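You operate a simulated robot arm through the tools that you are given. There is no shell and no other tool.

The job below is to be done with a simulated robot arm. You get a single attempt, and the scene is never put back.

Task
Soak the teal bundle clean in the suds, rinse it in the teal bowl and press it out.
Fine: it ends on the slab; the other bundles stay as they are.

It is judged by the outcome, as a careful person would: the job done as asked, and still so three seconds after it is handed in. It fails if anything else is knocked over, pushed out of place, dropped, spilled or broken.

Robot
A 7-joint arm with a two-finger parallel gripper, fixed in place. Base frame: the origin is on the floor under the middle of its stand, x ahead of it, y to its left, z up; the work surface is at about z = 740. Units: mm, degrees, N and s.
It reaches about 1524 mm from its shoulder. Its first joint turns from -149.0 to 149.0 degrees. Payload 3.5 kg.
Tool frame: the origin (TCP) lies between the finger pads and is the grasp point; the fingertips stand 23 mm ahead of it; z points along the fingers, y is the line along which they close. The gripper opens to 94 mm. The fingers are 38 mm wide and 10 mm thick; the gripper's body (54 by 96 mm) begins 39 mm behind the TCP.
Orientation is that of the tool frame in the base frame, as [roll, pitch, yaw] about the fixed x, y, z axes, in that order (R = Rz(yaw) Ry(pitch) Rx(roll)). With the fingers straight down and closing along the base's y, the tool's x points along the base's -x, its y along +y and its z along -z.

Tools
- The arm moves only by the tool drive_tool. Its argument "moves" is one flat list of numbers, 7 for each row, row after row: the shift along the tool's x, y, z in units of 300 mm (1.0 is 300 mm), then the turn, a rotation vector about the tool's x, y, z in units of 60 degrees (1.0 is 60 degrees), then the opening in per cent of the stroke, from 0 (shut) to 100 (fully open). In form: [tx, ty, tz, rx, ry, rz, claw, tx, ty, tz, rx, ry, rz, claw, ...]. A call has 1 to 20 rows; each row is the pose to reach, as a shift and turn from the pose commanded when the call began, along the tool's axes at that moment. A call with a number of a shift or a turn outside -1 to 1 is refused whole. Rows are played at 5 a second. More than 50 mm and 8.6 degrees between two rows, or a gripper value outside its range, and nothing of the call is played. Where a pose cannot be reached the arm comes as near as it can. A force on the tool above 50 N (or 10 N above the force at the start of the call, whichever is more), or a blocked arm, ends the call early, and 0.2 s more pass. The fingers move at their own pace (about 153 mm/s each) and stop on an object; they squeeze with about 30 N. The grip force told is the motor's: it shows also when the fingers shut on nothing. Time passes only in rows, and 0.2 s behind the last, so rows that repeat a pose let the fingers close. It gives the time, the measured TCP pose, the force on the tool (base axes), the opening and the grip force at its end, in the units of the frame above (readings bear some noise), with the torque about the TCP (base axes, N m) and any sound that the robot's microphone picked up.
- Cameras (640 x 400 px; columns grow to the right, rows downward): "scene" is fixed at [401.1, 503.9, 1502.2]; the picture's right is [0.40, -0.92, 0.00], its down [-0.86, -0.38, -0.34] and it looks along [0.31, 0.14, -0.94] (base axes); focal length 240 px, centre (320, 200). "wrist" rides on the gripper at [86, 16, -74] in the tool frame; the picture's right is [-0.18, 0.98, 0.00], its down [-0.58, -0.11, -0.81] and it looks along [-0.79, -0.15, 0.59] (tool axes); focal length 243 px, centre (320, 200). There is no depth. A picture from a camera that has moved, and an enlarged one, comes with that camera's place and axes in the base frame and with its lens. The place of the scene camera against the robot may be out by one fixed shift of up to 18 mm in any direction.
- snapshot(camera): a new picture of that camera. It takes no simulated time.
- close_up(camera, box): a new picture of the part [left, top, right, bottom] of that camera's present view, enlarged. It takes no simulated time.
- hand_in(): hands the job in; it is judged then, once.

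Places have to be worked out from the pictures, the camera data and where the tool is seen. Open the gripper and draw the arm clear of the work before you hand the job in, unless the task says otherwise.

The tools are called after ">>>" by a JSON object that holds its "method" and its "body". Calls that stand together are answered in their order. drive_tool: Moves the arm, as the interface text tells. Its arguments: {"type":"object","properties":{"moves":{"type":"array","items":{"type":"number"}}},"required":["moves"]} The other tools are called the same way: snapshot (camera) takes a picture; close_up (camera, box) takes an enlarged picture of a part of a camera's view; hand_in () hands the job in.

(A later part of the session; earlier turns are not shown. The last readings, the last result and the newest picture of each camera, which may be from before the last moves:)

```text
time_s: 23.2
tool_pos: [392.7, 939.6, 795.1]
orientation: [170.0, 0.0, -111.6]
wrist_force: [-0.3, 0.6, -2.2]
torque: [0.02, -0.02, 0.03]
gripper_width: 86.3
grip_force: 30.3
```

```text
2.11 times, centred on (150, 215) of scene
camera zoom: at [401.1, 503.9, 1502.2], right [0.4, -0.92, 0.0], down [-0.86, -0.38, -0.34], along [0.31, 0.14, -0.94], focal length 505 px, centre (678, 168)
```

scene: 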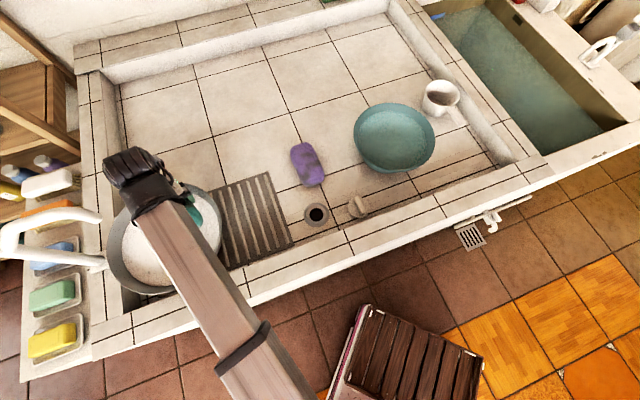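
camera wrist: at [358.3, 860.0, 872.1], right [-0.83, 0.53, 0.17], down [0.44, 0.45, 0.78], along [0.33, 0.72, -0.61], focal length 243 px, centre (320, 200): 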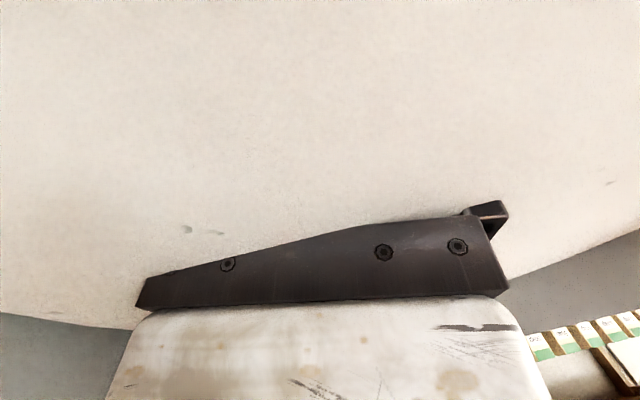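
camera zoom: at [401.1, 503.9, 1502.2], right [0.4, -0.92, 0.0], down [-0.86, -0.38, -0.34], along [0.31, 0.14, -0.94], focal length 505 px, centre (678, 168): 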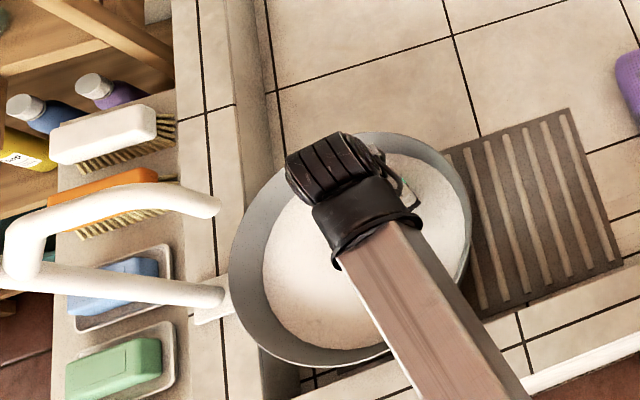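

That list was too long by one or more rows and nothing was played. I repeat the soak with 17 rows per call.

>>> {"method": "drive_tool", "body": {"moves": [0.01, 0, 0, 0, 0, 0, 0, 0.02, 0, 0, 0, 0, 0, 0, 0.03, 0, 0, 0, 0, 0, 0, 0.02, 0, 0, 0, 0, 0, 0, 0.01, 0, 0, 0, 0, 0, 0, 0, 0, 0, 0, 0, 0, 0, -0.01, 0, 0, 0, 0, 0, 0, -0.02, 0, 0, 0, 0, 0, 0, -0.03, 0, 0, 0, 0, 0, 0, -0.02, 0, 0, 0, 0, 0, 0, -0.01, 0, 0, 0, 0, 0, 0, 0, 0, 0, 0, 0, 0, 0, 0, 0, 0, 0, 0, 0, 0, 0, 0, 0, 0, 0, 0, 0, 0, 0, 0, 0, 0, 0, 0, 0, 0, 0, 0, 0, 0, 0, 0, 0, 0, 0, 0, 0, 0]}}

>>> {"method": "drive_tool", "body": {"moves": [0.01, 0, 0, 0, 0, 0, 0, 0.02, 0, 0, 0, 0, 0, 0, 0.03, 0, 0, 0, 0, 0, 0, 0.02, 0, 0, 0, 0, 0, 0, 0.01, 0, 0, 0, 0, 0, 0, 0, 0, 0, 0, 0, 0, 0, -0.01, 0, 0, 0, 0, 0, 0, -0.02, 0, 0, 0, 0, 0, 0, -0.03, 0, 0, 0, 0, 0, 0, -0.02, 0, 0, 0, 0, 0, 0, -0.01, 0, 0, 0, 0, 0, 0, 0, 0, 0, 0, 0, 0, 0, 0, 0, 0, 0, 0, 0, 0, 0, 0, 0, 0, 0, 0, 0, 0, 0, 0, 0, 0, 0, 0, 0, 0, 0, 0, 0, 0, 0, 0, 0, 0, 0, 0, 0, 0]}}

>>> {"method": "snapshot", "body": {"camera": "wrist"}}

>>> {"method": "close_up", "body": {"camera": "scene", "box": [50, 120, 250, 310]}}

```text
time_s: 26.8
tool_pos: [391.5, 939.9, 794.8]
orientation: [169.9, -0.1, -111.7]
wrist_force: [1.1, 0.4, -1.7]
torque: [0.01, -0.01, 0.01]
gripper_width: 86.1
grip_force: 29.3
```

```text
time_s: 30.4
tool_pos: [391.9, 940.6, 796.6]
orientation: [170.0, 0.1, -111.6]
wrist_force: [0.2, 0.7, -2.5]
torque: [0.01, -0.01, -0.03]
gripper_width: 86.1
grip_force: 29.9
```

```text
taken
camera wrist: at [358.6, 861.4, 871.8], right [-0.83, 0.53, 0.17], down [0.44, 0.45, 0.78], along [0.33, 0.72, -0.61], focal length 243 px, centre (320, 200)
```

wrist: 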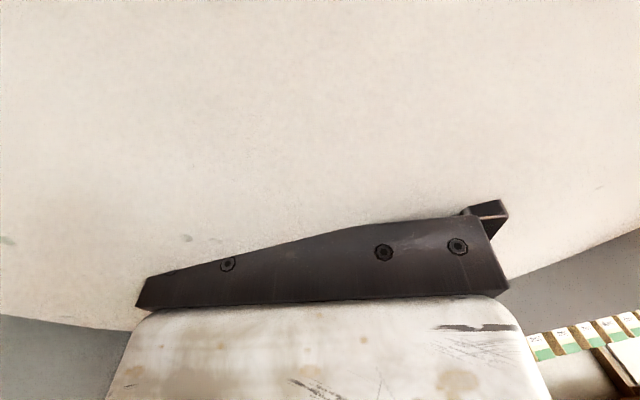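

```text
2.11 times, centred on (150, 215) of scene
camera zoom: at [401.1, 503.9, 1502.2], right [0.4, -0.92, 0.0], down [-0.86, -0.38, -0.34], along [0.31, 0.14, -0.94], focal length 505 px, centre (678, 168)
```

zoom: 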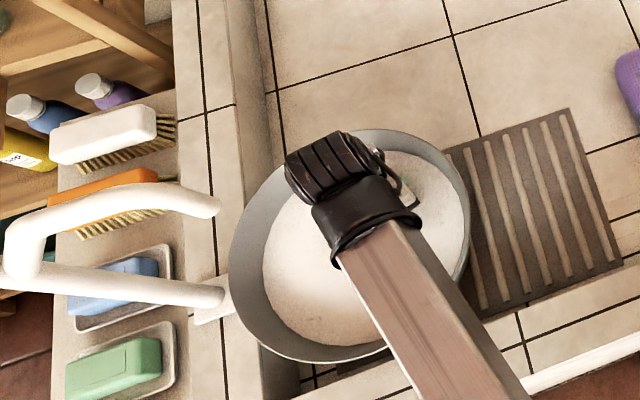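

The pot's outline may have shifted by a few pixels; I compare it with the same enlarged frames as before.

>>> {"method": "close_up", "body": {"camera": "scene", "box": [100, 150, 340, 300]}}

>>> {"method": "close_up", "body": {"camera": "scene", "box": [80, 190, 160, 290]}}

```text
2.67 times, centred on (220, 225) of scene
camera zoom: at [401.1, 503.9, 1502.2], right [0.4, -0.92, 0.0], down [-0.86, -0.38, -0.34], along [0.31, 0.14, -0.94], focal length 640 px, centre (587, 133)
```

zoom: 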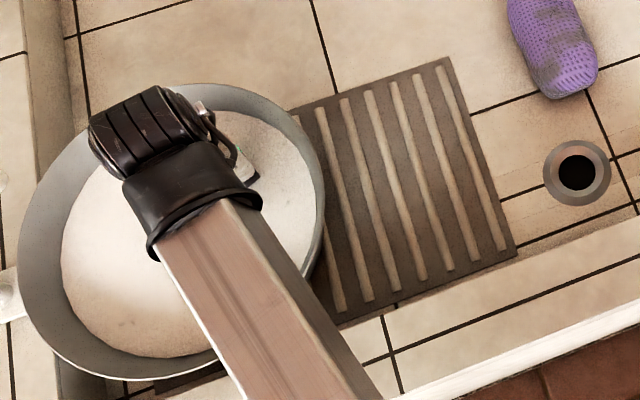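

```text
4.00 times, centred on (120, 240) of scene
camera zoom: at [401.1, 503.9, 1502.2], right [0.4, -0.92, 0.0], down [-0.86, -0.38, -0.34], along [0.31, 0.14, -0.94], focal length 960 px, centre (1120, 40)
```

zoom: 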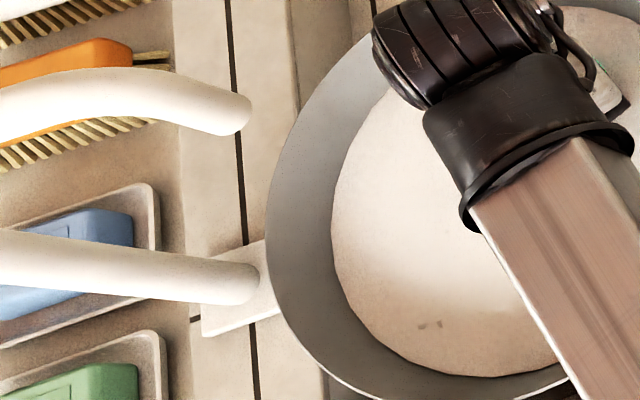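

The pot got nudged about 5 mm outward by the swish (the bundle's far end touched its wall), so I stop swishing. I lift the bundle straight out slowly to see how clean it is.

>>> {"method": "drive_tool", "body": {"moves": [0, 0.0058, -0.0328, 0, 0, 0, 0, 0, 0.0116, -0.0657, 0, 0, 0, 0, 0, 0.0174, -0.0985, 0, 0, 0, 0, 0, 0.0232, -0.1313, 0, 0, 0, 0, 0, 0.029, -0.1642, 0, 0, 0, 0, 0, 0.0348, -0.197, 0, 0, 0, 0, 0, 0.0348, -0.197, 0, 0, 0, 0]}}

>>> {"method": "snapshot", "body": {"camera": "wrist"}}

>>> {"method": "close_up", "body": {"camera": "scene", "box": [100, 150, 340, 300]}}

```text
time_s: 32.0
tool_pos: [393.5, 937.6, 856.0]
orientation: [170.1, 0.0, -111.7]
wrist_force: [0.3, 0.9, -2.4]
torque: [-0.02, -0.01, 0.05]
gripper_width: 86.1
grip_force: 30.3
```

```text
taken
camera wrist: at [359.7, 859.3, 932.4], right [-0.83, 0.53, 0.17], down [0.44, 0.45, 0.77], along [0.33, 0.72, -0.61], focal length 243 px, centre (320, 200)
```

wrist: 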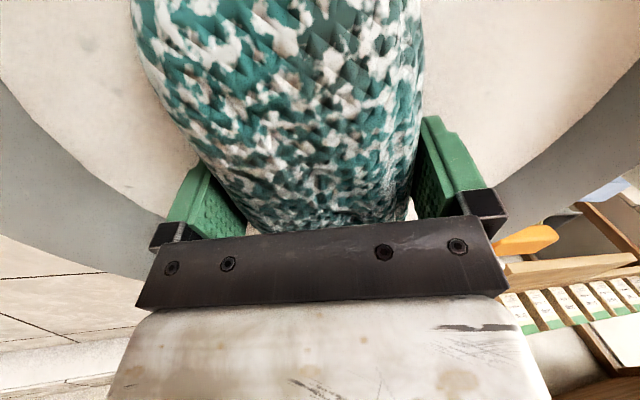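

```text
2.67 times, centred on (220, 225) of scene
camera zoom: at [401.1, 503.9, 1502.2], right [0.4, -0.92, 0.0], down [-0.86, -0.38, -0.34], along [0.31, 0.14, -0.94], focal length 640 px, centre (587, 133)
```

zoom: 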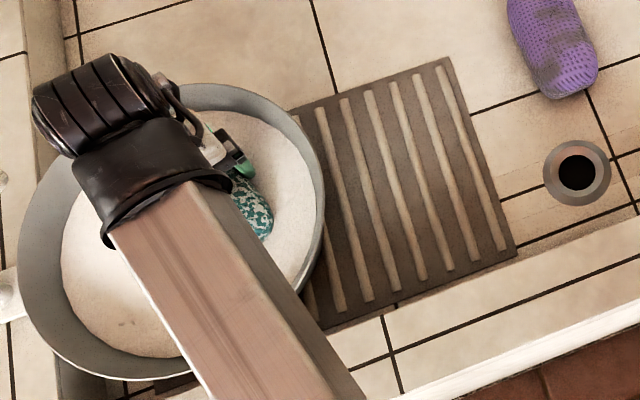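

The bundle comes out foamy. I enlarge to see whether any dirt is still there.

>>> {"method": "close_up", "body": {"camera": "wrist", "box": [120, 0, 440, 230]}}

>>> {"method": "close_up", "body": {"camera": "scene", "box": [170, 190, 220, 250]}}

```text
1.74 times, centred on (280, 115) of wrist
camera zoom: at [359.7, 859.3, 932.4], right [-0.83, 0.53, 0.17], down [0.44, 0.45, 0.77], along [0.33, 0.72, -0.61], focal length 422 px, centre (390, 348)
```

zoom: 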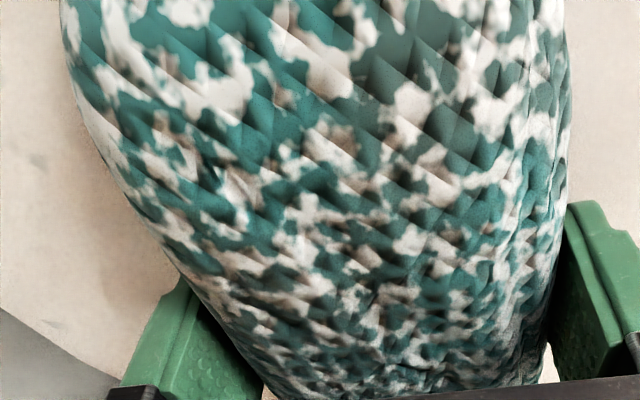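

```text
6.67 times, centred on (195, 220) of scene
camera zoom: at [401.1, 503.9, 1502.2], right [0.4, -0.92, 0.0], down [-0.86, -0.38, -0.34], along [0.31, 0.14, -0.94], focal length 1599 px, centre (1153, 67)
```

zoom: 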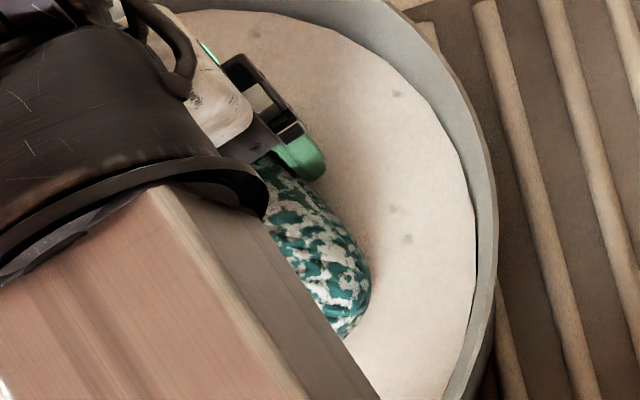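

Some greyish tint still seems to lie under the foam where the dirt was. I lower it again, 4 mm nearer to the robot to stay off the far wall, and soak longer without swishing.

>>> {"method": "drive_tool", "body": {"moves": [0.013, -0.0058, 0.0328, 0, 0, 0, 0, 0.013, -0.0116, 0.0657, 0, 0, 0, 0, 0.013, -0.0174, 0.0985, 0, 0, 0, 0, 0.013, -0.0232, 0.1313, 0, 0, 0, 0, 0.013, -0.029, 0.1642, 0, 0, 0, 0, 0.013, -0.0348, 0.197, 0, 0, 0, 0, 0.013, -0.0348, 0.197, 0, 0, 0, 0, 0.013, -0.0348, 0.197, 0, 0, 0, 0, 0.013, -0.0348, 0.197, 0, 0, 0, 0, 0.013, -0.0348, 0.197, 0, 0, 0, 0, 0.013, -0.0348, 0.197, 0, 0, 0, 0, 0.013, -0.0348, 0.197, 0, 0, 0, 0, 0.013, -0.0348, 0.197, 0, 0, 0, 0, 0.013, -0.0348, 0.197, 0, 0, 0, 0, 0.013, -0.0348, 0.197, 0, 0, 0, 0, 0.013, -0.0348, 0.197, 0, 0, 0, 0, 0.013, -0.0348, 0.197, 0, 0, 0, 0, 0.013, -0.0348, 0.197, 0, 0, 0, 0, 0.013, -0.0348, 0.197, 0, 0, 0, 0]}}

>>> {"method": "drive_tool", "body": {"moves": [0, 0, 0, 0, 0, 0, 0, 0, 0, 0, 0, 0, 0, 0, 0, 0, 0, 0, 0, 0, 0, 0, 0, 0, 0, 0, 0, 0, 0, 0, 0, 0, 0, 0, 0, 0, 0, 0, 0, 0, 0, 0, 0, 0, 0, 0, 0, 0, 0, 0, 0, 0, 0, 0, 0, 0, 0, 0, 0, 0, 0, 0, 0, 0, 0, 0, 0, 0, 0, 0, 0, 0, 0, 0, 0, 0, 0, 0, 0, 0, 0, 0, 0, 0, 0, 0, 0, 0, 0, 0, 0, 0, 0, 0, 0, 0, 0, 0, 0, 0, 0, 0, 0, 0, 0, 0, 0, 0, 0, 0, 0, 0, 0, 0, 0, 0, 0, 0, 0, 0, 0, 0, 0, 0, 0, 0, 0, 0, 0, 0, 0, 0, 0, 0, 0, 0, 0, 0, 0, 0]}}

>>> {"method": "drive_tool", "body": {"moves": [0, 0, 0, 0, 0, 0, 0, 0, 0, 0, 0, 0, 0, 0, 0, 0, 0, 0, 0, 0, 0, 0, 0, 0, 0, 0, 0, 0, 0, 0, 0, 0, 0, 0, 0, 0, 0, 0, 0, 0, 0, 0, 0, 0, 0, 0, 0, 0, 0, 0, 0, 0, 0, 0, 0, 0, 0, 0, 0, 0, 0, 0, 0, 0, 0, 0, 0, 0, 0, 0, 0, 0, 0, 0, 0, 0, 0, 0, 0, 0, 0, 0, 0, 0, 0, 0, 0, 0, 0, 0, 0, 0, 0, 0, 0, 0, 0, 0, 0, 0, 0, 0, 0, 0, 0, 0, 0, 0, 0, 0, 0, 0, 0, 0, 0, 0, 0, 0, 0, 0, 0, 0, 0, 0, 0, 0, 0, 0, 0, 0, 0, 0, 0, 0, 0, 0, 0, 0, 0, 0]}}

>>> {"method": "close_up", "body": {"camera": "scene", "box": [100, 150, 340, 300]}}

```text
time_s: 36.0
tool_pos: [391.3, 936.6, 797.4]
orientation: [170.0, 0.0, -111.6]
wrist_force: [0.4, -0.1, -2.5]
torque: [0.03, 0.0, 0.01]
gripper_width: 86.3
grip_force: 29.9
```

```text
time_s: 40.2
tool_pos: [391.2, 935.3, 797.1]
orientation: [170.0, 0.0, -111.7]
wrist_force: [-0.4, -0.2, -1.7]
torque: [0.01, -0.02, 0.0]
gripper_width: 86.4
grip_force: 30.6
```

```text
time_s: 44.4
tool_pos: [391.6, 935.2, 797.9]
orientation: [170.0, 0.0, -111.6]
wrist_force: [-0.7, -0.7, -1.8]
torque: [0.0, 0.0, -0.03]
gripper_width: 85.9
grip_force: 29.8
```

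```text
2.67 times, centred on (220, 225) of scene
camera zoom: at [401.1, 503.9, 1502.2], right [0.4, -0.92, 0.0], down [-0.86, -0.38, -0.34], along [0.31, 0.14, -0.94], focal length 640 px, centre (587, 133)
```

zoom: 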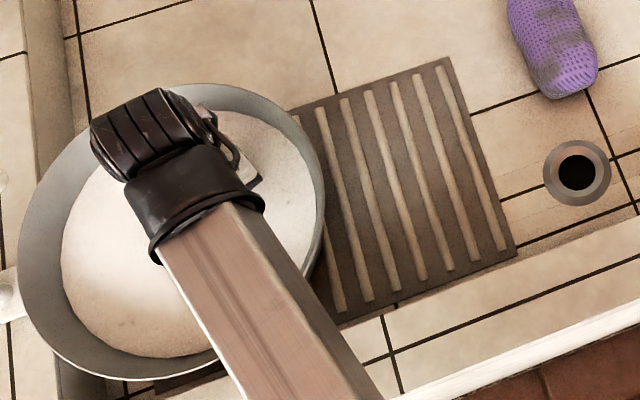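

The pot has not moved further. I lift the bundle again to check.

>>> {"method": "drive_tool", "body": {"moves": [0, 0.0058, -0.0328, 0, 0, 0, 0, 0, 0.0116, -0.0657, 0, 0, 0, 0, 0, 0.0174, -0.0985, 0, 0, 0, 0, 0, 0.0232, -0.1313, 0, 0, 0, 0, 0, 0.029, -0.1642, 0, 0, 0, 0, 0, 0.0348, -0.197, 0, 0, 0, 0, 0, 0.0348, -0.197, 0, 0, 0, 0]}}

>>> {"method": "close_up", "body": {"camera": "wrist", "box": [120, 0, 440, 230]}}

>>> {"method": "snapshot", "body": {"camera": "scene"}}

```text
time_s: 46.0
tool_pos: [391.5, 934.3, 855.9]
orientation: [170.0, 0.0, -111.6]
wrist_force: [0.0, 0.9, -2.7]
torque: [-0.02, 0.01, -0.04]
gripper_width: 86.1
grip_force: 30.1
```

```text
1.74 times, centred on (280, 115) of wrist
camera zoom: at [357.2, 856.3, 933.2], right [-0.83, 0.53, 0.17], down [0.44, 0.45, 0.77], along [0.33, 0.72, -0.61], focal length 422 px, centre (390, 348)
```

zoom: 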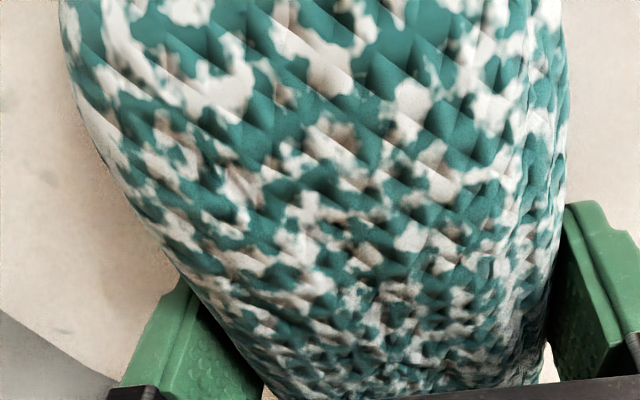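

```text
taken
```

scene: 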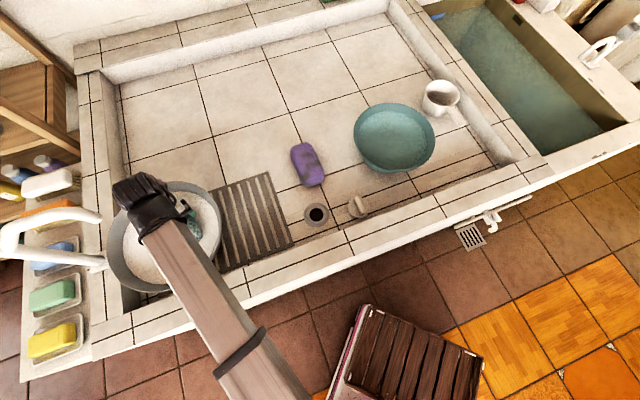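

The grey stains are gone: the teal shows evenly under the foam. I lift clear of the rim and slide right from under the spout.

>>> {"method": "drive_tool", "body": {"moves": [0, 0.0116, -0.0657, 0, 0, 0, 0, 0, 0.0232, -0.1313, 0, 0, 0, 0, 0, 0.0348, -0.197, 0, 0, 0, 0, 0, -0.0883, -0.2188, 0, 0, 0, 0, 0, -0.2115, -0.2405, 0, 0, 0, 0, 0, -0.3346, -0.2623, 0, 0, 0, 0, 0, -0.4577, -0.284, 0, 0, 0, 0, 0, -0.4577, -0.284, 0, 0, 0, 0]}}

>>> {"method": "snapshot", "body": {"camera": "scene"}}

>>> {"method": "snapshot", "body": {"camera": "wrist"}}

```text
time_s: 47.8
tool_pos: [526.6, 881.1, 917.4]
orientation: [170.0, -0.1, -111.6]
wrist_force: [-1.0, 0.2, -3.1]
torque: [-0.01, -0.01, 0.0]
gripper_width: 85.9
grip_force: 30.5
```

```text
taken
```

scene: 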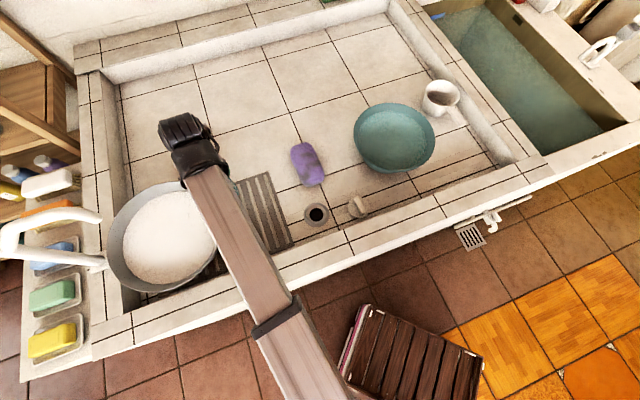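

```text
taken
camera wrist: at [493.6, 801.8, 992.9], right [-0.83, 0.53, 0.17], down [0.44, 0.45, 0.77], along [0.33, 0.72, -0.61], focal length 243 px, centre (320, 200)
```

wrist: 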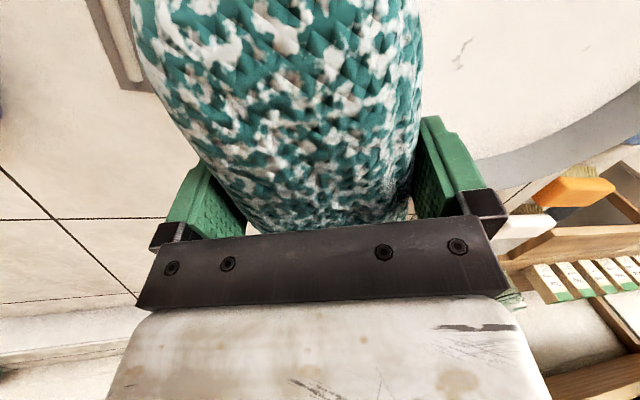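

Clear of the spout. I upright the tool, rise to z ≈ 1000 and move toward the front edge so the drips stay away from the purple bundle.

>>> {"method": "drive_tool", "body": {"moves": [0.08, -0.02, -0.08, 0.028, 0, 0, 0, 0.18, -0.04, -0.15, 0.056, 0, 0, 0, 0.29, -0.065, -0.21, 0.084, 0, 0, 0, 0.4, -0.09, -0.26, 0.112, 0, 0, 0, 0.51, -0.11, -0.3, 0.14, 0, 0, 0, 0.629, -0.1338, -0.311, 0.167, 0, 0, 0, 0.629, -0.1338, -0.311, 0.167, 0, 0, 0]}}

>>> {"method": "snapshot", "body": {"camera": "scene"}}

```text
time_s: 49.4
tool_pos: [514.9, 684.4, 1000.1]
orientation: [179.9, 0.0, -111.7]
wrist_force: [0.5, -1.0, -3.0]
torque: [-0.02, 0.01, -0.01]
gripper_width: 86.2
grip_force: 29.8
```

```text
taken
```

scene: 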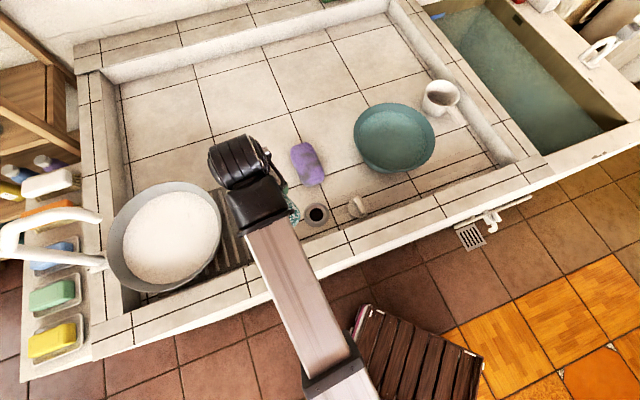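

I travel on along the front curb to about (715, 467), turning the yaw back to 48°.

>>> {"method": "drive_tool", "body": {"moves": [0.0534, -0.111, 0, 0, 0, 0.043, 0, 0.107, -0.2215, 0, 0, 0, 0.0855, 0, 0.16, -0.332, 0, 0, 0, 0.128, 0, 0.2135, -0.443, 0, 0, 0, 0.171, 0, 0.267, -0.554, 0, 0, 0, 0.214, 0, 0.32, -0.6645, 0, 0, 0, 0.257, 0, 0.374, -0.775, 0, 0, 0, 0.299, 0, 0.427, -0.886, 0, 0, 0, 0.342, 0, 0.427, -0.886, 0, 0, 0, 0.342, 0]}}

>>> {"method": "snapshot", "body": {"camera": "scene"}}

>>> {"method": "snapshot", "body": {"camera": "wrist"}}

```text
time_s: 51.4
tool_pos: [711.4, 466.4, 1000.4]
orientation: [180.0, 0.0, -132.2]
wrist_force: [0.3, -0.3, -2.6]
torque: [0.0, -0.01, 0.0]
gripper_width: 86.2
grip_force: 30.8
```

```text
taken
```

scene: 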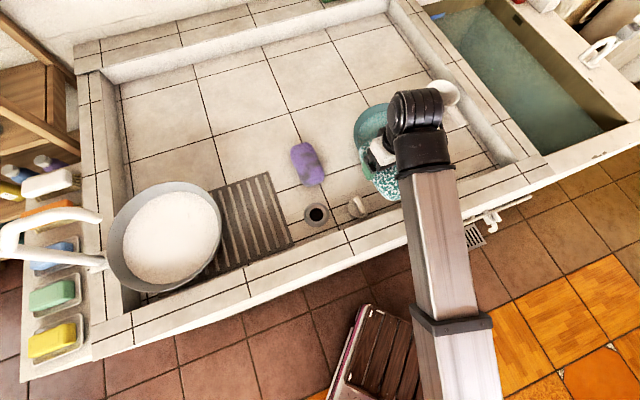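

```text
taken
camera wrist: at [642.2, 413.9, 1074.2], right [-0.61, 0.8, 0.0], down [0.47, 0.36, 0.81], along [0.64, 0.49, -0.59], focal length 243 px, centre (320, 200)
```

wrist: 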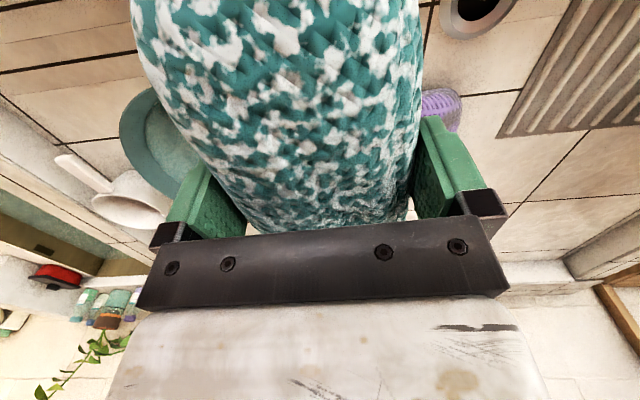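

I now move above the teal bowl, estimated centre (930, 476), rim about z = 820, staying at z ≈ 950 to check the centring.

>>> {"method": "drive_tool", "body": {"moves": [-0.0855, -0.0863, 0.02, 0, 0, 0, 0, -0.171, -0.1727, 0.05, 0, 0, 0, 0, -0.2565, -0.259, 0.08, 0, 0, 0, 0, -0.342, -0.3453, 0.11, 0, 0, 0, 0, -0.4275, -0.4317, 0.14, 0, 0, 0, 0, -0.513, -0.518, 0.167, 0, 0, 0, 0, -0.513, -0.518, 0.167, 0, 0, 0, 0]}}

>>> {"method": "snapshot", "body": {"camera": "scene"}}

>>> {"method": "snapshot", "body": {"camera": "wrist"}}

```text
time_s: 53.0
tool_pos: [930.0, 477.5, 950.4]
orientation: [180.0, 0.0, -132.1]
wrist_force: [-0.1, 0.1, -2.2]
torque: [0.02, 0.02, 0.0]
gripper_width: 86.2
grip_force: 29.7
```

```text
taken
```

scene: 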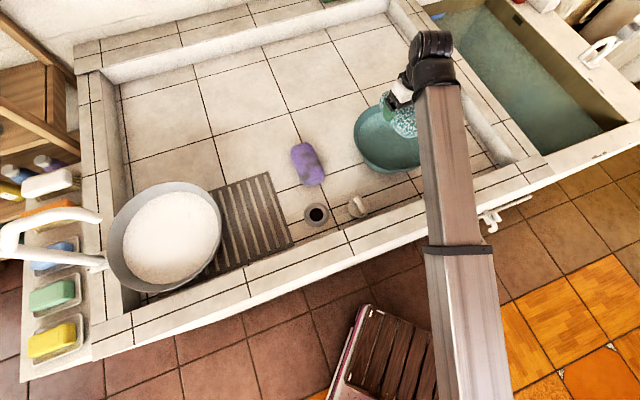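

```text
taken
camera wrist: at [861.0, 423.6, 1025.7], right [-0.61, 0.8, 0.0], down [0.47, 0.36, 0.81], along [0.64, 0.49, -0.59], focal length 243 px, centre (320, 200)
```

wrist: 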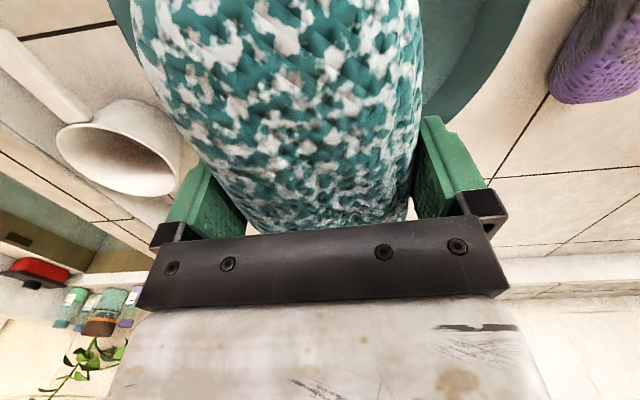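

I enlarge both visible rim parts to fit the bowl's circle exactly.

>>> {"method": "close_up", "body": {"camera": "wrist", "box": [400, 0, 560, 130]}}

>>> {"method": "close_up", "body": {"camera": "wrist", "box": [60, 0, 220, 130]}}

>>> {"method": "close_up", "body": {"camera": "scene", "box": [330, 70, 450, 190]}}

```text
3.08 times, centred on (480, 65) of wrist
camera zoom: at [861.0, 423.6, 1025.7], right [-0.61, 0.8, 0.0], down [0.47, 0.36, 0.81], along [0.64, 0.49, -0.59], focal length 746 px, centre (-172, 615)
```

zoom: 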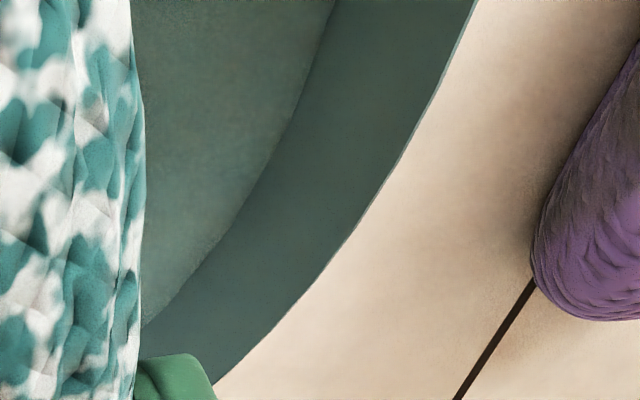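

```text
3.08 times, centred on (140, 65) of wrist
camera zoom: at [861.0, 423.6, 1025.7], right [-0.61, 0.8, 0.0], down [0.47, 0.36, 0.81], along [0.64, 0.49, -0.59], focal length 746 px, centre (874, 615)
```

zoom: 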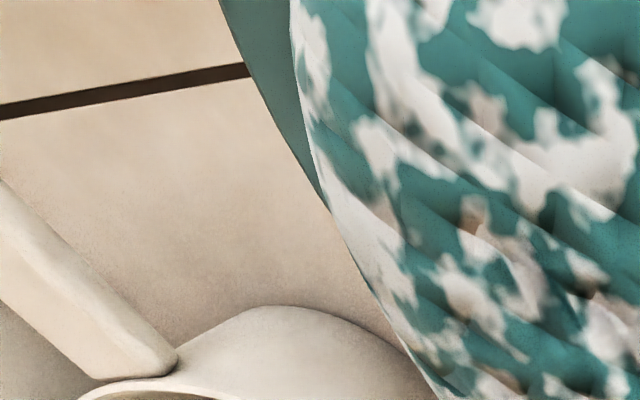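

```text
3.33 times, centred on (390, 130) of scene
camera zoom: at [401.1, 503.9, 1502.2], right [0.4, -0.92, 0.0], down [-0.86, -0.38, -0.34], along [0.31, 0.14, -0.94], focal length 800 px, centre (87, 433)
```

zoom: 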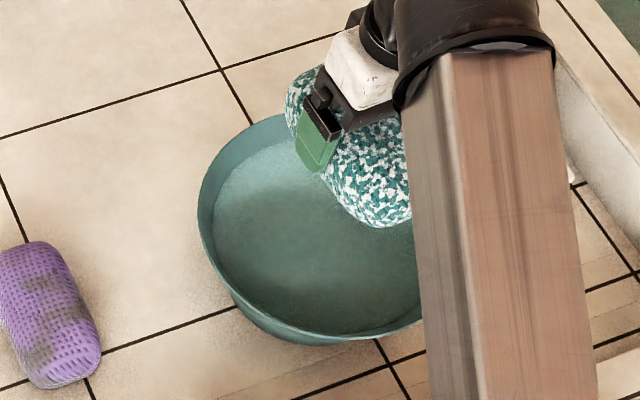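

The fit gives the bowl's centre at (922, 469), rim at z ≈ 836, water at z ≈ 812. I shift 12 mm along the bundle toward the robot and go down to z ≈ 862.

>>> {"method": "drive_tool", "body": {"moves": [0.02, 0, 0.02, 0, 0, 0, 0, 0.039, 0, 0.09, 0, 0, 0, 0, 0.039, 0, 0.16, 0, 0, 0, 0, 0.039, 0, 0.23, 0, 0, 0, 0, 0.039, 0, 0.293, 0, 0, 0, 0, 0.039, 0, 0.293, 0, 0, 0, 0]}}

>>> {"method": "snapshot", "body": {"camera": "wrist"}}

>>> {"method": "close_up", "body": {"camera": "scene", "box": [330, 70, 450, 190]}}

```text
time_s: 54.4
tool_pos: [926.2, 469.4, 861.2]
orientation: [-179.9, 0.1, -132.0]
wrist_force: [0.0, -0.2, -2.9]
torque: [0.02, -0.05, 0.02]
gripper_width: 86.1
grip_force: 30.0
```

```text
taken
camera wrist: at [855.7, 416.1, 936.6], right [-0.61, 0.8, 0.0], down [0.47, 0.36, 0.81], along [0.64, 0.49, -0.59], focal length 243 px, centre (320, 200)
```

wrist: 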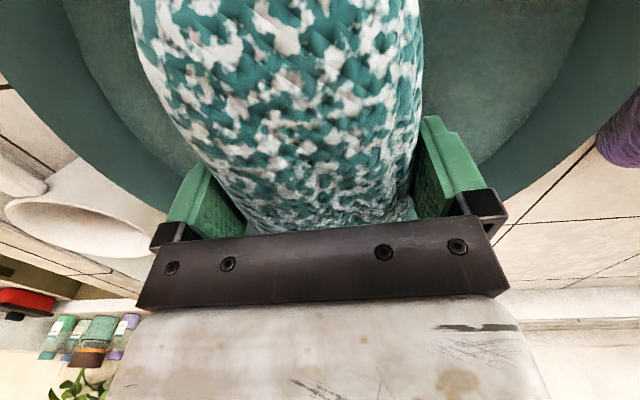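

```text
3.33 times, centred on (390, 130) of scene
camera zoom: at [401.1, 503.9, 1502.2], right [0.4, -0.92, 0.0], down [-0.86, -0.38, -0.34], along [0.31, 0.14, -0.94], focal length 800 px, centre (87, 433)
```

zoom: 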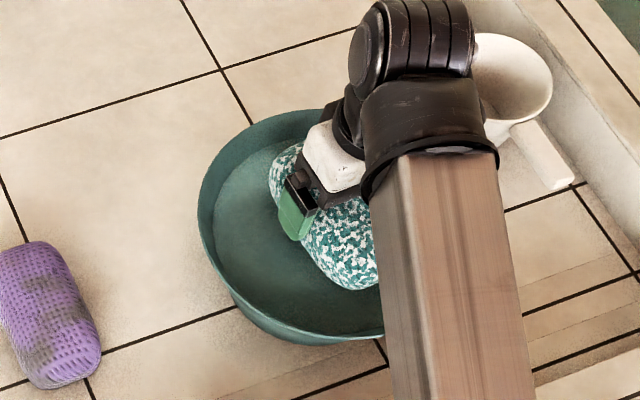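

Centred in the bowl. I lower slowly into the water to z ≈ 789.

>>> {"method": "drive_tool", "body": {"moves": [0, 0, 0.0267, 0, 0, 0, 0, 0, 0, 0.0533, 0, 0, 0, 0, 0, 0, 0.08, 0, 0, 0, 0, 0, 0, 0.1067, 0, 0, 0, 0, 0, 0, 0.1333, 0, 0, 0, 0, 0, 0, 0.16, 0, 0, 0, 0, 0, 0, 0.1867, 0, 0, 0, 0, 0, 0, 0.2133, 0, 0, 0, 0, 0, 0, 0.24, 0, 0, 0, 0, 0, 0, 0.24, 0, 0, 0, 0]}}

>>> {"method": "snapshot", "body": {"camera": "wrist"}}

>>> {"method": "close_up", "body": {"camera": "scene", "box": [330, 70, 450, 190]}}

```text
time_s: 56.6
tool_pos: [924.3, 470.4, 791.4]
orientation: [-180.0, 0.0, -132.0]
wrist_force: [-0.4, 0.3, -2.7]
torque: [0.01, 0.0, -0.03]
gripper_width: 86.3
grip_force: 29.9
```

```text
taken
camera wrist: at [855.3, 417.1, 866.5], right [-0.61, 0.8, 0.0], down [0.47, 0.36, 0.81], along [0.64, 0.49, -0.59], focal length 243 px, centre (320, 200)
```

wrist: 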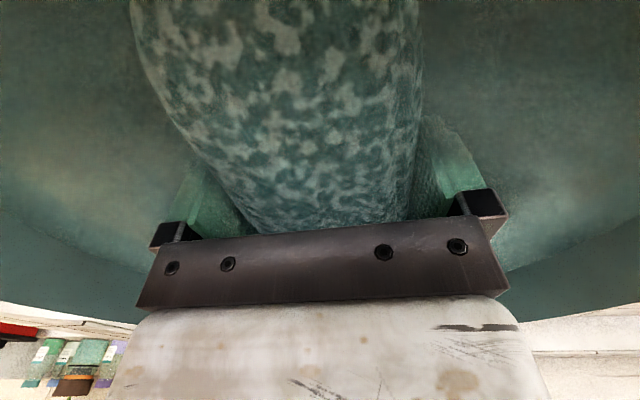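

```text
3.33 times, centred on (390, 130) of scene
camera zoom: at [401.1, 503.9, 1502.2], right [0.4, -0.92, 0.0], down [-0.86, -0.38, -0.34], along [0.31, 0.14, -0.94], focal length 800 px, centre (87, 433)
```

zoom: 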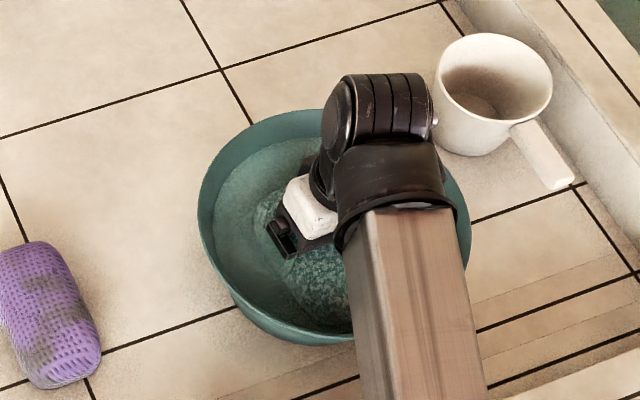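

The bundle is under water without contact. I hold it there and watch the foam come off.

>>> {"method": "drive_tool", "body": {"moves": [0, 0, 0, 0, 0, 0, 0, 0, 0, 0, 0, 0, 0, 0, 0, 0, 0, 0, 0, 0, 0, 0, 0, 0, 0, 0, 0, 0, 0, 0, 0, 0, 0, 0, 0, 0, 0, 0, 0, 0, 0, 0, 0, 0, 0, 0, 0, 0, 0, 0, 0, 0, 0, 0, 0, 0, 0, 0, 0, 0, 0, 0, 0, 0, 0, 0, 0, 0, 0, 0, 0, 0, 0, 0, 0, 0, 0, 0, 0, 0, 0, 0, 0, 0, 0, 0, 0, 0, 0, 0, 0, 0, 0, 0, 0, 0, 0, 0, 0, 0, 0, 0, 0, 0, 0, 0, 0, 0, 0, 0, 0, 0, 0, 0, 0, 0, 0, 0, 0, 0, 0, 0, 0, 0, 0, 0, 0, 0, 0, 0, 0, 0, 0, 0, 0, 0, 0, 0, 0, 0]}}

>>> {"method": "close_up", "body": {"camera": "wrist", "box": [120, 0, 440, 230]}}

>>> {"method": "drive_tool", "body": {"moves": [0, 0, 0, 0, 0, 0, 0, 0, 0, 0, 0, 0, 0, 0, 0, 0, 0, 0, 0, 0, 0, 0, 0, 0, 0, 0, 0, 0, 0, 0, 0, 0, 0, 0, 0, 0, 0, 0, 0, 0, 0, 0, 0, 0, 0, 0, 0, 0, 0, 0, 0, 0, 0, 0, 0, 0, 0, 0, 0, 0, 0, 0, 0, 0, 0, 0, 0, 0, 0, 0, 0, 0, 0, 0, 0, 0, 0, 0, 0, 0, 0, 0, 0, 0, 0, 0, 0, 0, 0, 0, 0, 0, 0, 0, 0, 0, 0, 0, 0, 0, 0, 0, 0, 0, 0, 0, 0, 0, 0, 0, 0, 0, 0, 0, 0, 0, 0, 0, 0, 0, 0, 0, 0, 0, 0, 0, 0, 0, 0, 0, 0, 0, 0, 0, 0, 0, 0, 0, 0, 0]}}

>>> {"method": "close_up", "body": {"camera": "wrist", "box": [120, 0, 440, 230]}}

```text
time_s: 60.8
tool_pos: [925.3, 469.7, 790.8]
orientation: [180.0, 0.0, -132.1]
wrist_force: [0.1, 0.3, -1.4]
torque: [-0.02, -0.03, 0.01]
gripper_width: 86.1
grip_force: 30.3
```

```text
1.74 times, centred on (280, 115) of wrist
camera zoom: at [855.3, 417.1, 866.5], right [-0.61, 0.8, 0.0], down [0.47, 0.36, 0.81], along [0.64, 0.49, -0.59], focal length 422 px, centre (390, 348)
```

zoom: 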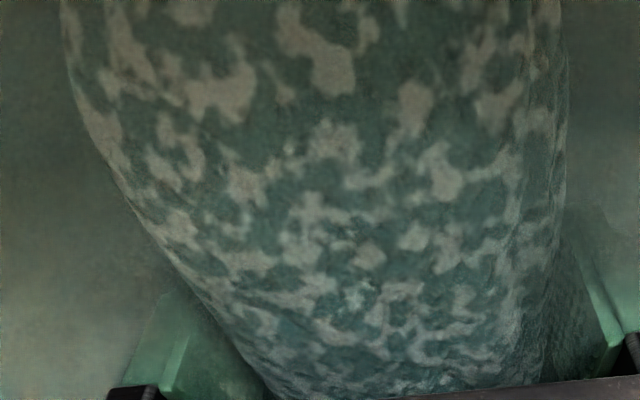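

```text
time_s: 65.0
tool_pos: [924.7, 470.5, 792.1]
orientation: [180.0, 0.1, -132.1]
wrist_force: [-0.2, -0.6, -2.3]
torque: [0.01, -0.01, -0.02]
gripper_width: 85.7
grip_force: 30.5
```

```text
1.74 times, centred on (280, 115) of wrist
camera zoom: at [855.3, 417.1, 866.5], right [-0.61, 0.8, 0.0], down [0.47, 0.36, 0.81], along [0.64, 0.49, -0.59], focal length 422 px, centre (390, 348)
```

zoom: 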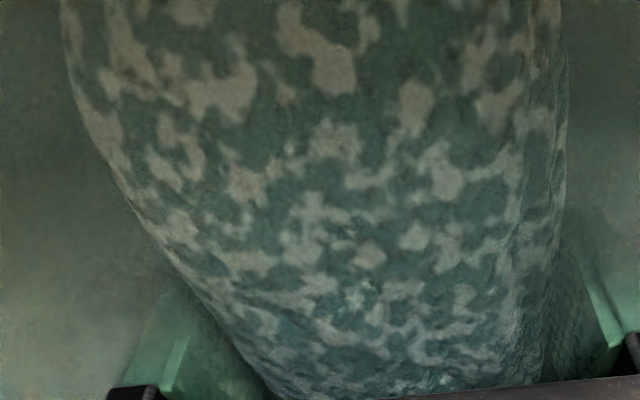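

Holding still does not take the foam off, so I swish gently sideways by ±15 mm, where there is clearance.

>>> {"method": "drive_tool", "body": {"moves": [0, 0.02, 0, 0, 0, 0, 0, 0, 0.04, 0, 0, 0, 0, 0, 0, 0.05, 0, 0, 0, 0, 0, 0, 0.03, 0, 0, 0, 0, 0, 0, 0, 0, 0, 0, 0, 0, 0, -0.03, 0, 0, 0, 0, 0, 0, -0.05, 0, 0, 0, 0, 0, 0, -0.03, 0, 0, 0, 0, 0, 0, 0, 0, 0, 0, 0, 0, 0, 0.03, 0, 0, 0, 0, 0, 0, 0.05, 0, 0, 0, 0, 0, 0, 0.03, 0, 0, 0, 0, 0, 0, 0, 0, 0, 0, 0, 0, 0, -0.03, 0, 0, 0, 0, 0, 0, -0.05, 0, 0, 0, 0, 0, 0, -0.03, 0, 0, 0, 0, 0, 0, 0, 0, 0, 0, 0, 0]}}

>>> {"method": "close_up", "body": {"camera": "wrist", "box": [120, 0, 440, 230]}}

>>> {"method": "close_up", "body": {"camera": "scene", "box": [330, 70, 450, 190]}}

```text
time_s: 68.6
tool_pos: [924.2, 468.5, 790.7]
orientation: [-180.0, 0.0, -132.0]
wrist_force: [-0.2, 0.2, -2.3]
torque: [-0.01, -0.03, -0.02]
gripper_width: 86.0
grip_force: 30.2
```

```text
1.74 times, centred on (280, 115) of wrist
camera zoom: at [855.2, 416.1, 865.8], right [-0.61, 0.8, 0.0], down [0.47, 0.36, 0.81], along [0.64, 0.49, -0.59], focal length 422 px, centre (390, 348)
```

zoom: 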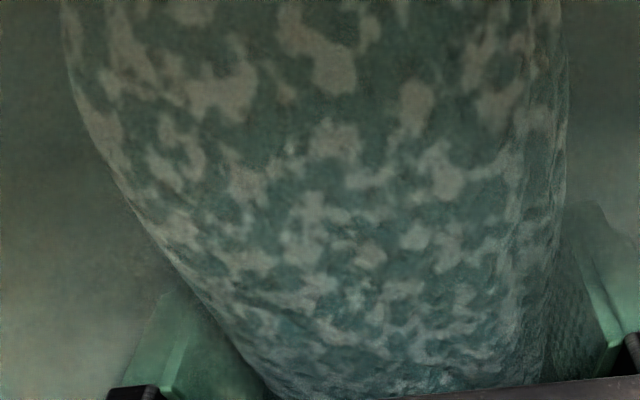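

```text
3.33 times, centred on (390, 130) of scene
camera zoom: at [401.1, 503.9, 1502.2], right [0.4, -0.92, 0.0], down [-0.86, -0.38, -0.34], along [0.31, 0.14, -0.94], focal length 800 px, centre (87, 433)
```

zoom: 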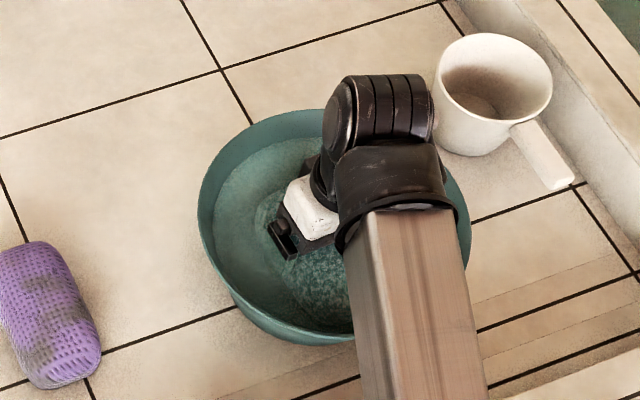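

Part of the bundle's top seems to stand just out of the water. I go down a further 8 mm, watching the force.

>>> {"method": "drive_tool", "body": {"moves": [0, 0, 0.01, 0, 0, 0, 0, 0, 0, 0.02, 0, 0, 0, 0, 0, 0, 0.027, 0, 0, 0, 0, 0, 0, 0.027, 0, 0, 0, 0]}}

>>> {"method": "close_up", "body": {"camera": "wrist", "box": [120, 0, 440, 230]}}

>>> {"method": "snapshot", "body": {"camera": "wrist"}}

```text
time_s: 69.6
tool_pos: [925.0, 467.8, 785.8]
orientation: [179.9, 0.1, -132.1]
wrist_force: [4.7, -1.1, 24.9]
torque: [0.48, 0.68, -0.11]
gripper_width: 86.2
grip_force: 30.1
```

```text
1.74 times, centred on (280, 115) of wrist
camera zoom: at [855.3, 416.2, 859.1], right [-0.61, 0.8, 0.0], down [0.47, 0.36, 0.81], along [0.64, 0.49, -0.59], focal length 422 px, centre (390, 348)
```

zoom: 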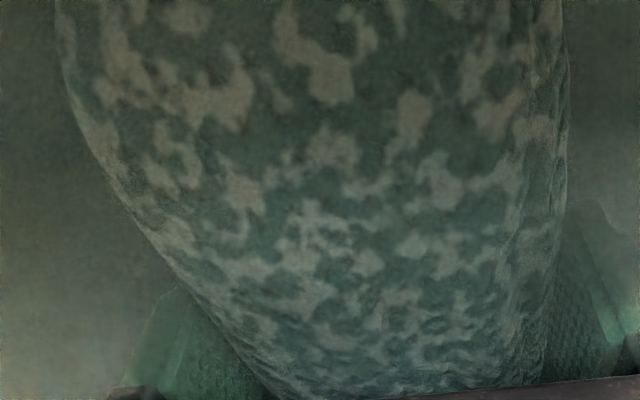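

```text
taken
camera wrist: at [855.3, 416.2, 859.1], right [-0.61, 0.8, 0.0], down [0.47, 0.36, 0.81], along [0.64, 0.49, -0.59], focal length 243 px, centre (320, 200)
```

wrist: 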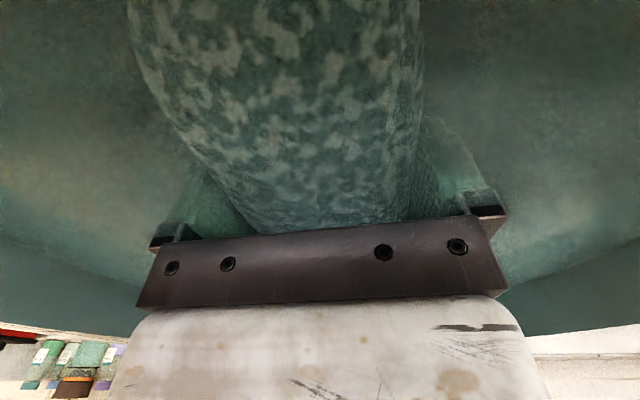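

At z ≈ 786 the bundle rests on the bowl's floor (25 N). I back off 3.5 mm so it is still fully under and only floats free, and hold there.

>>> {"method": "drive_tool", "body": {"moves": [0, 0, -0.012, 0, 0, 0, 0, 0, 0, -0.012, 0, 0, 0, 0, 0, 0, -0.012, 0, 0, 0, 0, 0, 0, -0.012, 0, 0, 0, 0, 0, 0, -0.012, 0, 0, 0, 0, 0, 0, -0.012, 0, 0, 0, 0, 0, 0, -0.012, 0, 0, 0, 0, 0, 0, -0.012, 0, 0, 0, 0, 0, 0, -0.012, 0, 0, 0, 0, 0, 0, -0.012, 0, 0, 0, 0, 0, 0, -0.012, 0, 0, 0, 0, 0, 0, -0.012, 0, 0, 0, 0, 0, 0, -0.012, 0, 0, 0, 0, 0, 0, -0.012, 0, 0, 0, 0, 0, 0, -0.012, 0, 0, 0, 0]}}

>>> {"method": "close_up", "body": {"camera": "wrist", "box": [120, 0, 440, 230]}}

>>> {"method": "close_up", "body": {"camera": "scene", "box": [330, 70, 450, 190]}}

```text
time_s: 72.8
tool_pos: [924.5, 469.3, 786.3]
orientation: [-179.9, 0.0, -132.1]
wrist_force: [0.7, -0.2, -2.6]
torque: [0.03, 0.0, 0.01]
gripper_width: 86.0
grip_force: 30.3
```

```text
1.74 times, centred on (280, 115) of wrist
camera zoom: at [854.5, 416.5, 861.6], right [-0.61, 0.8, 0.0], down [0.47, 0.36, 0.81], along [0.64, 0.49, -0.59], focal length 422 px, centre (390, 348)
```

zoom: 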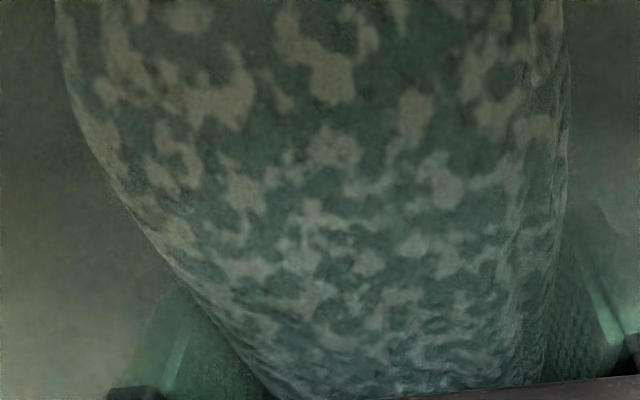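

```text
3.33 times, centred on (390, 130) of scene
camera zoom: at [401.1, 503.9, 1502.2], right [0.4, -0.92, 0.0], down [-0.86, -0.38, -0.34], along [0.31, 0.14, -0.94], focal length 800 px, centre (87, 433)
```

zoom: 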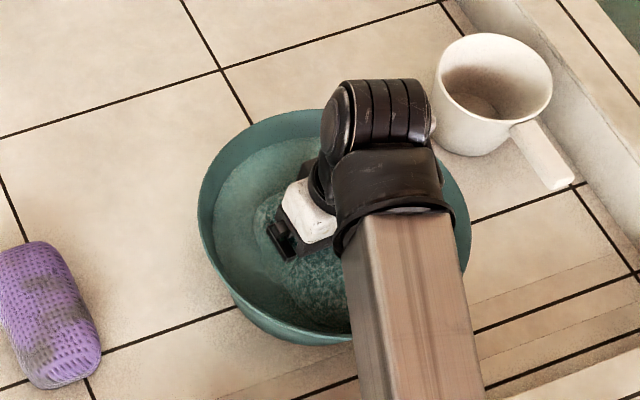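

No visible change yet; I lift the bundle out of the water to compare it in the air.

>>> {"method": "drive_tool", "body": {"moves": [0, 0, -0.04, 0, 0, 0, 0, 0, 0, -0.08, 0, 0, 0, 0, 0, 0, -0.12, 0, 0, 0, 0, 0, 0, -0.16, 0, 0, 0, 0, 0, 0, -0.2, 0, 0, 0, 0, 0, 0, -0.24, 0, 0, 0, 0, 0, 0, -0.26, 0, 0, 0, 0, 0, 0, -0.26, 0, 0, 0, 0]}}

>>> {"method": "close_up", "body": {"camera": "wrist", "box": [120, 0, 440, 230]}}

>>> {"method": "close_up", "body": {"camera": "scene", "box": [330, 70, 450, 190]}}

```text
time_s: 74.6
tool_pos: [923.6, 469.5, 864.7]
orientation: [-180.0, 0.0, -132.1]
wrist_force: [-0.4, 0.0, -1.2]
torque: [0.0, 0.01, 0.0]
gripper_width: 86.0
grip_force: 30.1
```

```text
1.74 times, centred on (280, 115) of wrist
camera zoom: at [854.0, 416.8, 939.2], right [-0.61, 0.8, 0.0], down [0.47, 0.36, 0.81], along [0.64, 0.49, -0.59], focal length 422 px, centre (390, 348)
```

zoom: 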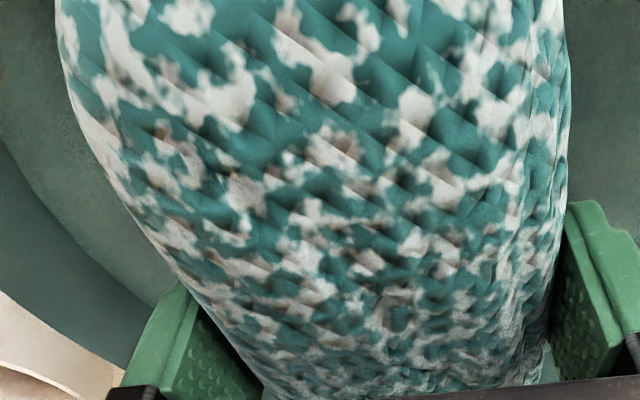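

```text
3.33 times, centred on (390, 130) of scene
camera zoom: at [401.1, 503.9, 1502.2], right [0.4, -0.92, 0.0], down [-0.86, -0.38, -0.34], along [0.31, 0.14, -0.94], focal length 800 px, centre (87, 433)
```

zoom: 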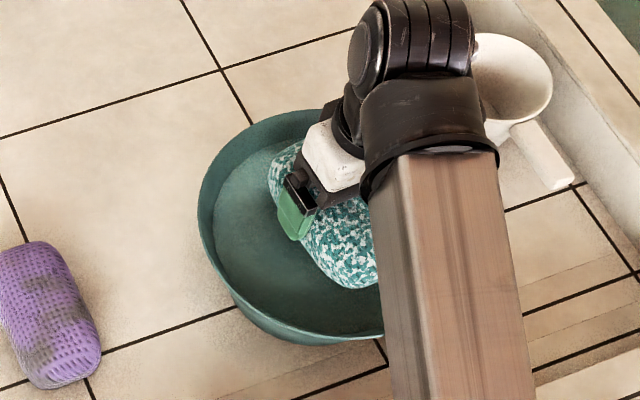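

I take the full wrist view to compare the foam cover with the picture before the rinse.

>>> {"method": "snapshot", "body": {"camera": "wrist"}}

>>> {"method": "close_up", "body": {"camera": "scene", "box": [375, 110, 405, 170]}}

```text
taken
camera wrist: at [854.0, 416.8, 939.2], right [-0.61, 0.8, 0.0], down [0.47, 0.36, 0.81], along [0.64, 0.49, -0.59], focal length 243 px, centre (320, 200)
```

wrist: 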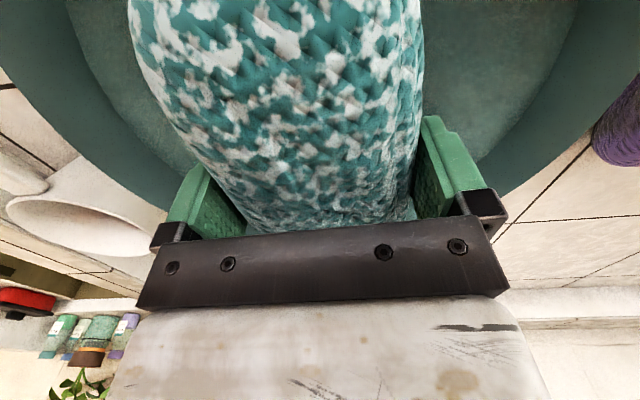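

```text
6.67 times, centred on (390, 140) of scene
camera zoom: at [401.1, 503.9, 1502.2], right [0.4, -0.92, 0.0], down [-0.86, -0.38, -0.34], along [0.31, 0.14, -0.94], focal length 1599 px, centre (-147, 600)
```

zoom: 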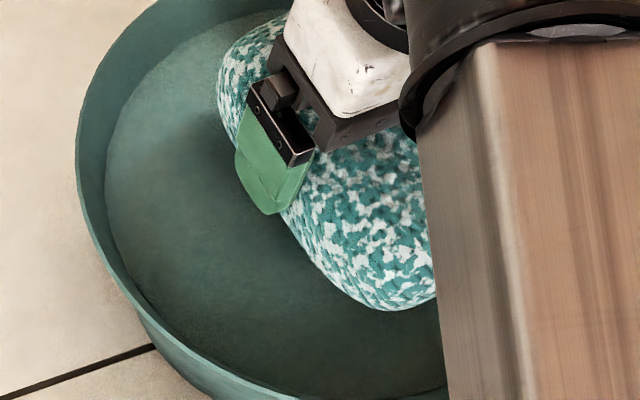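

The foam is only slightly less. The contact torque said the bowl's wall was met on the tool's +y side, so I shift 5 mm to -y and dip again, ending slightly deeper in small steps.

>>> {"method": "drive_tool", "body": {"moves": [0, -0.017, 0.035, 0, 0, 0, 0, 0, -0.017, 0.075, 0, 0, 0, 0, 0, -0.017, 0.115, 0, 0, 0, 0, 0, -0.017, 0.155, 0, 0, 0, 0, 0, -0.017, 0.195, 0, 0, 0, 0, 0, -0.017, 0.225, 0, 0, 0, 0, 0, -0.017, 0.25, 0, 0, 0, 0, 0, -0.017, 0.258, 0, 0, 0, 0, 0, -0.017, 0.264, 0, 0, 0, 0, 0, -0.017, 0.264, 0, 0, 0, 0]}}

>>> {"method": "snapshot", "body": {"camera": "wrist"}}

```text
time_s: 76.8
tool_pos: [928.7, 467.5, 785.1]
orientation: [-180.0, 0.0, -132.1]
wrist_force: [0.1, 0.2, -2.5]
torque: [0.02, 0.01, 0.0]
gripper_width: 86.0
grip_force: 30.0
```

```text
taken
camera wrist: at [858.5, 413.6, 860.1], right [-0.61, 0.8, 0.0], down [0.47, 0.36, 0.81], along [0.64, 0.49, -0.59], focal length 243 px, centre (320, 200)
```

wrist: 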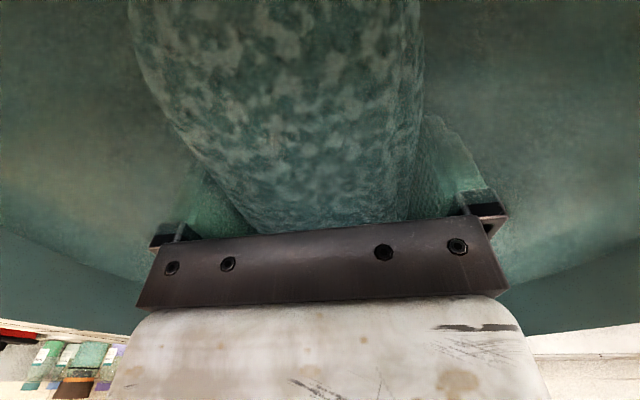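

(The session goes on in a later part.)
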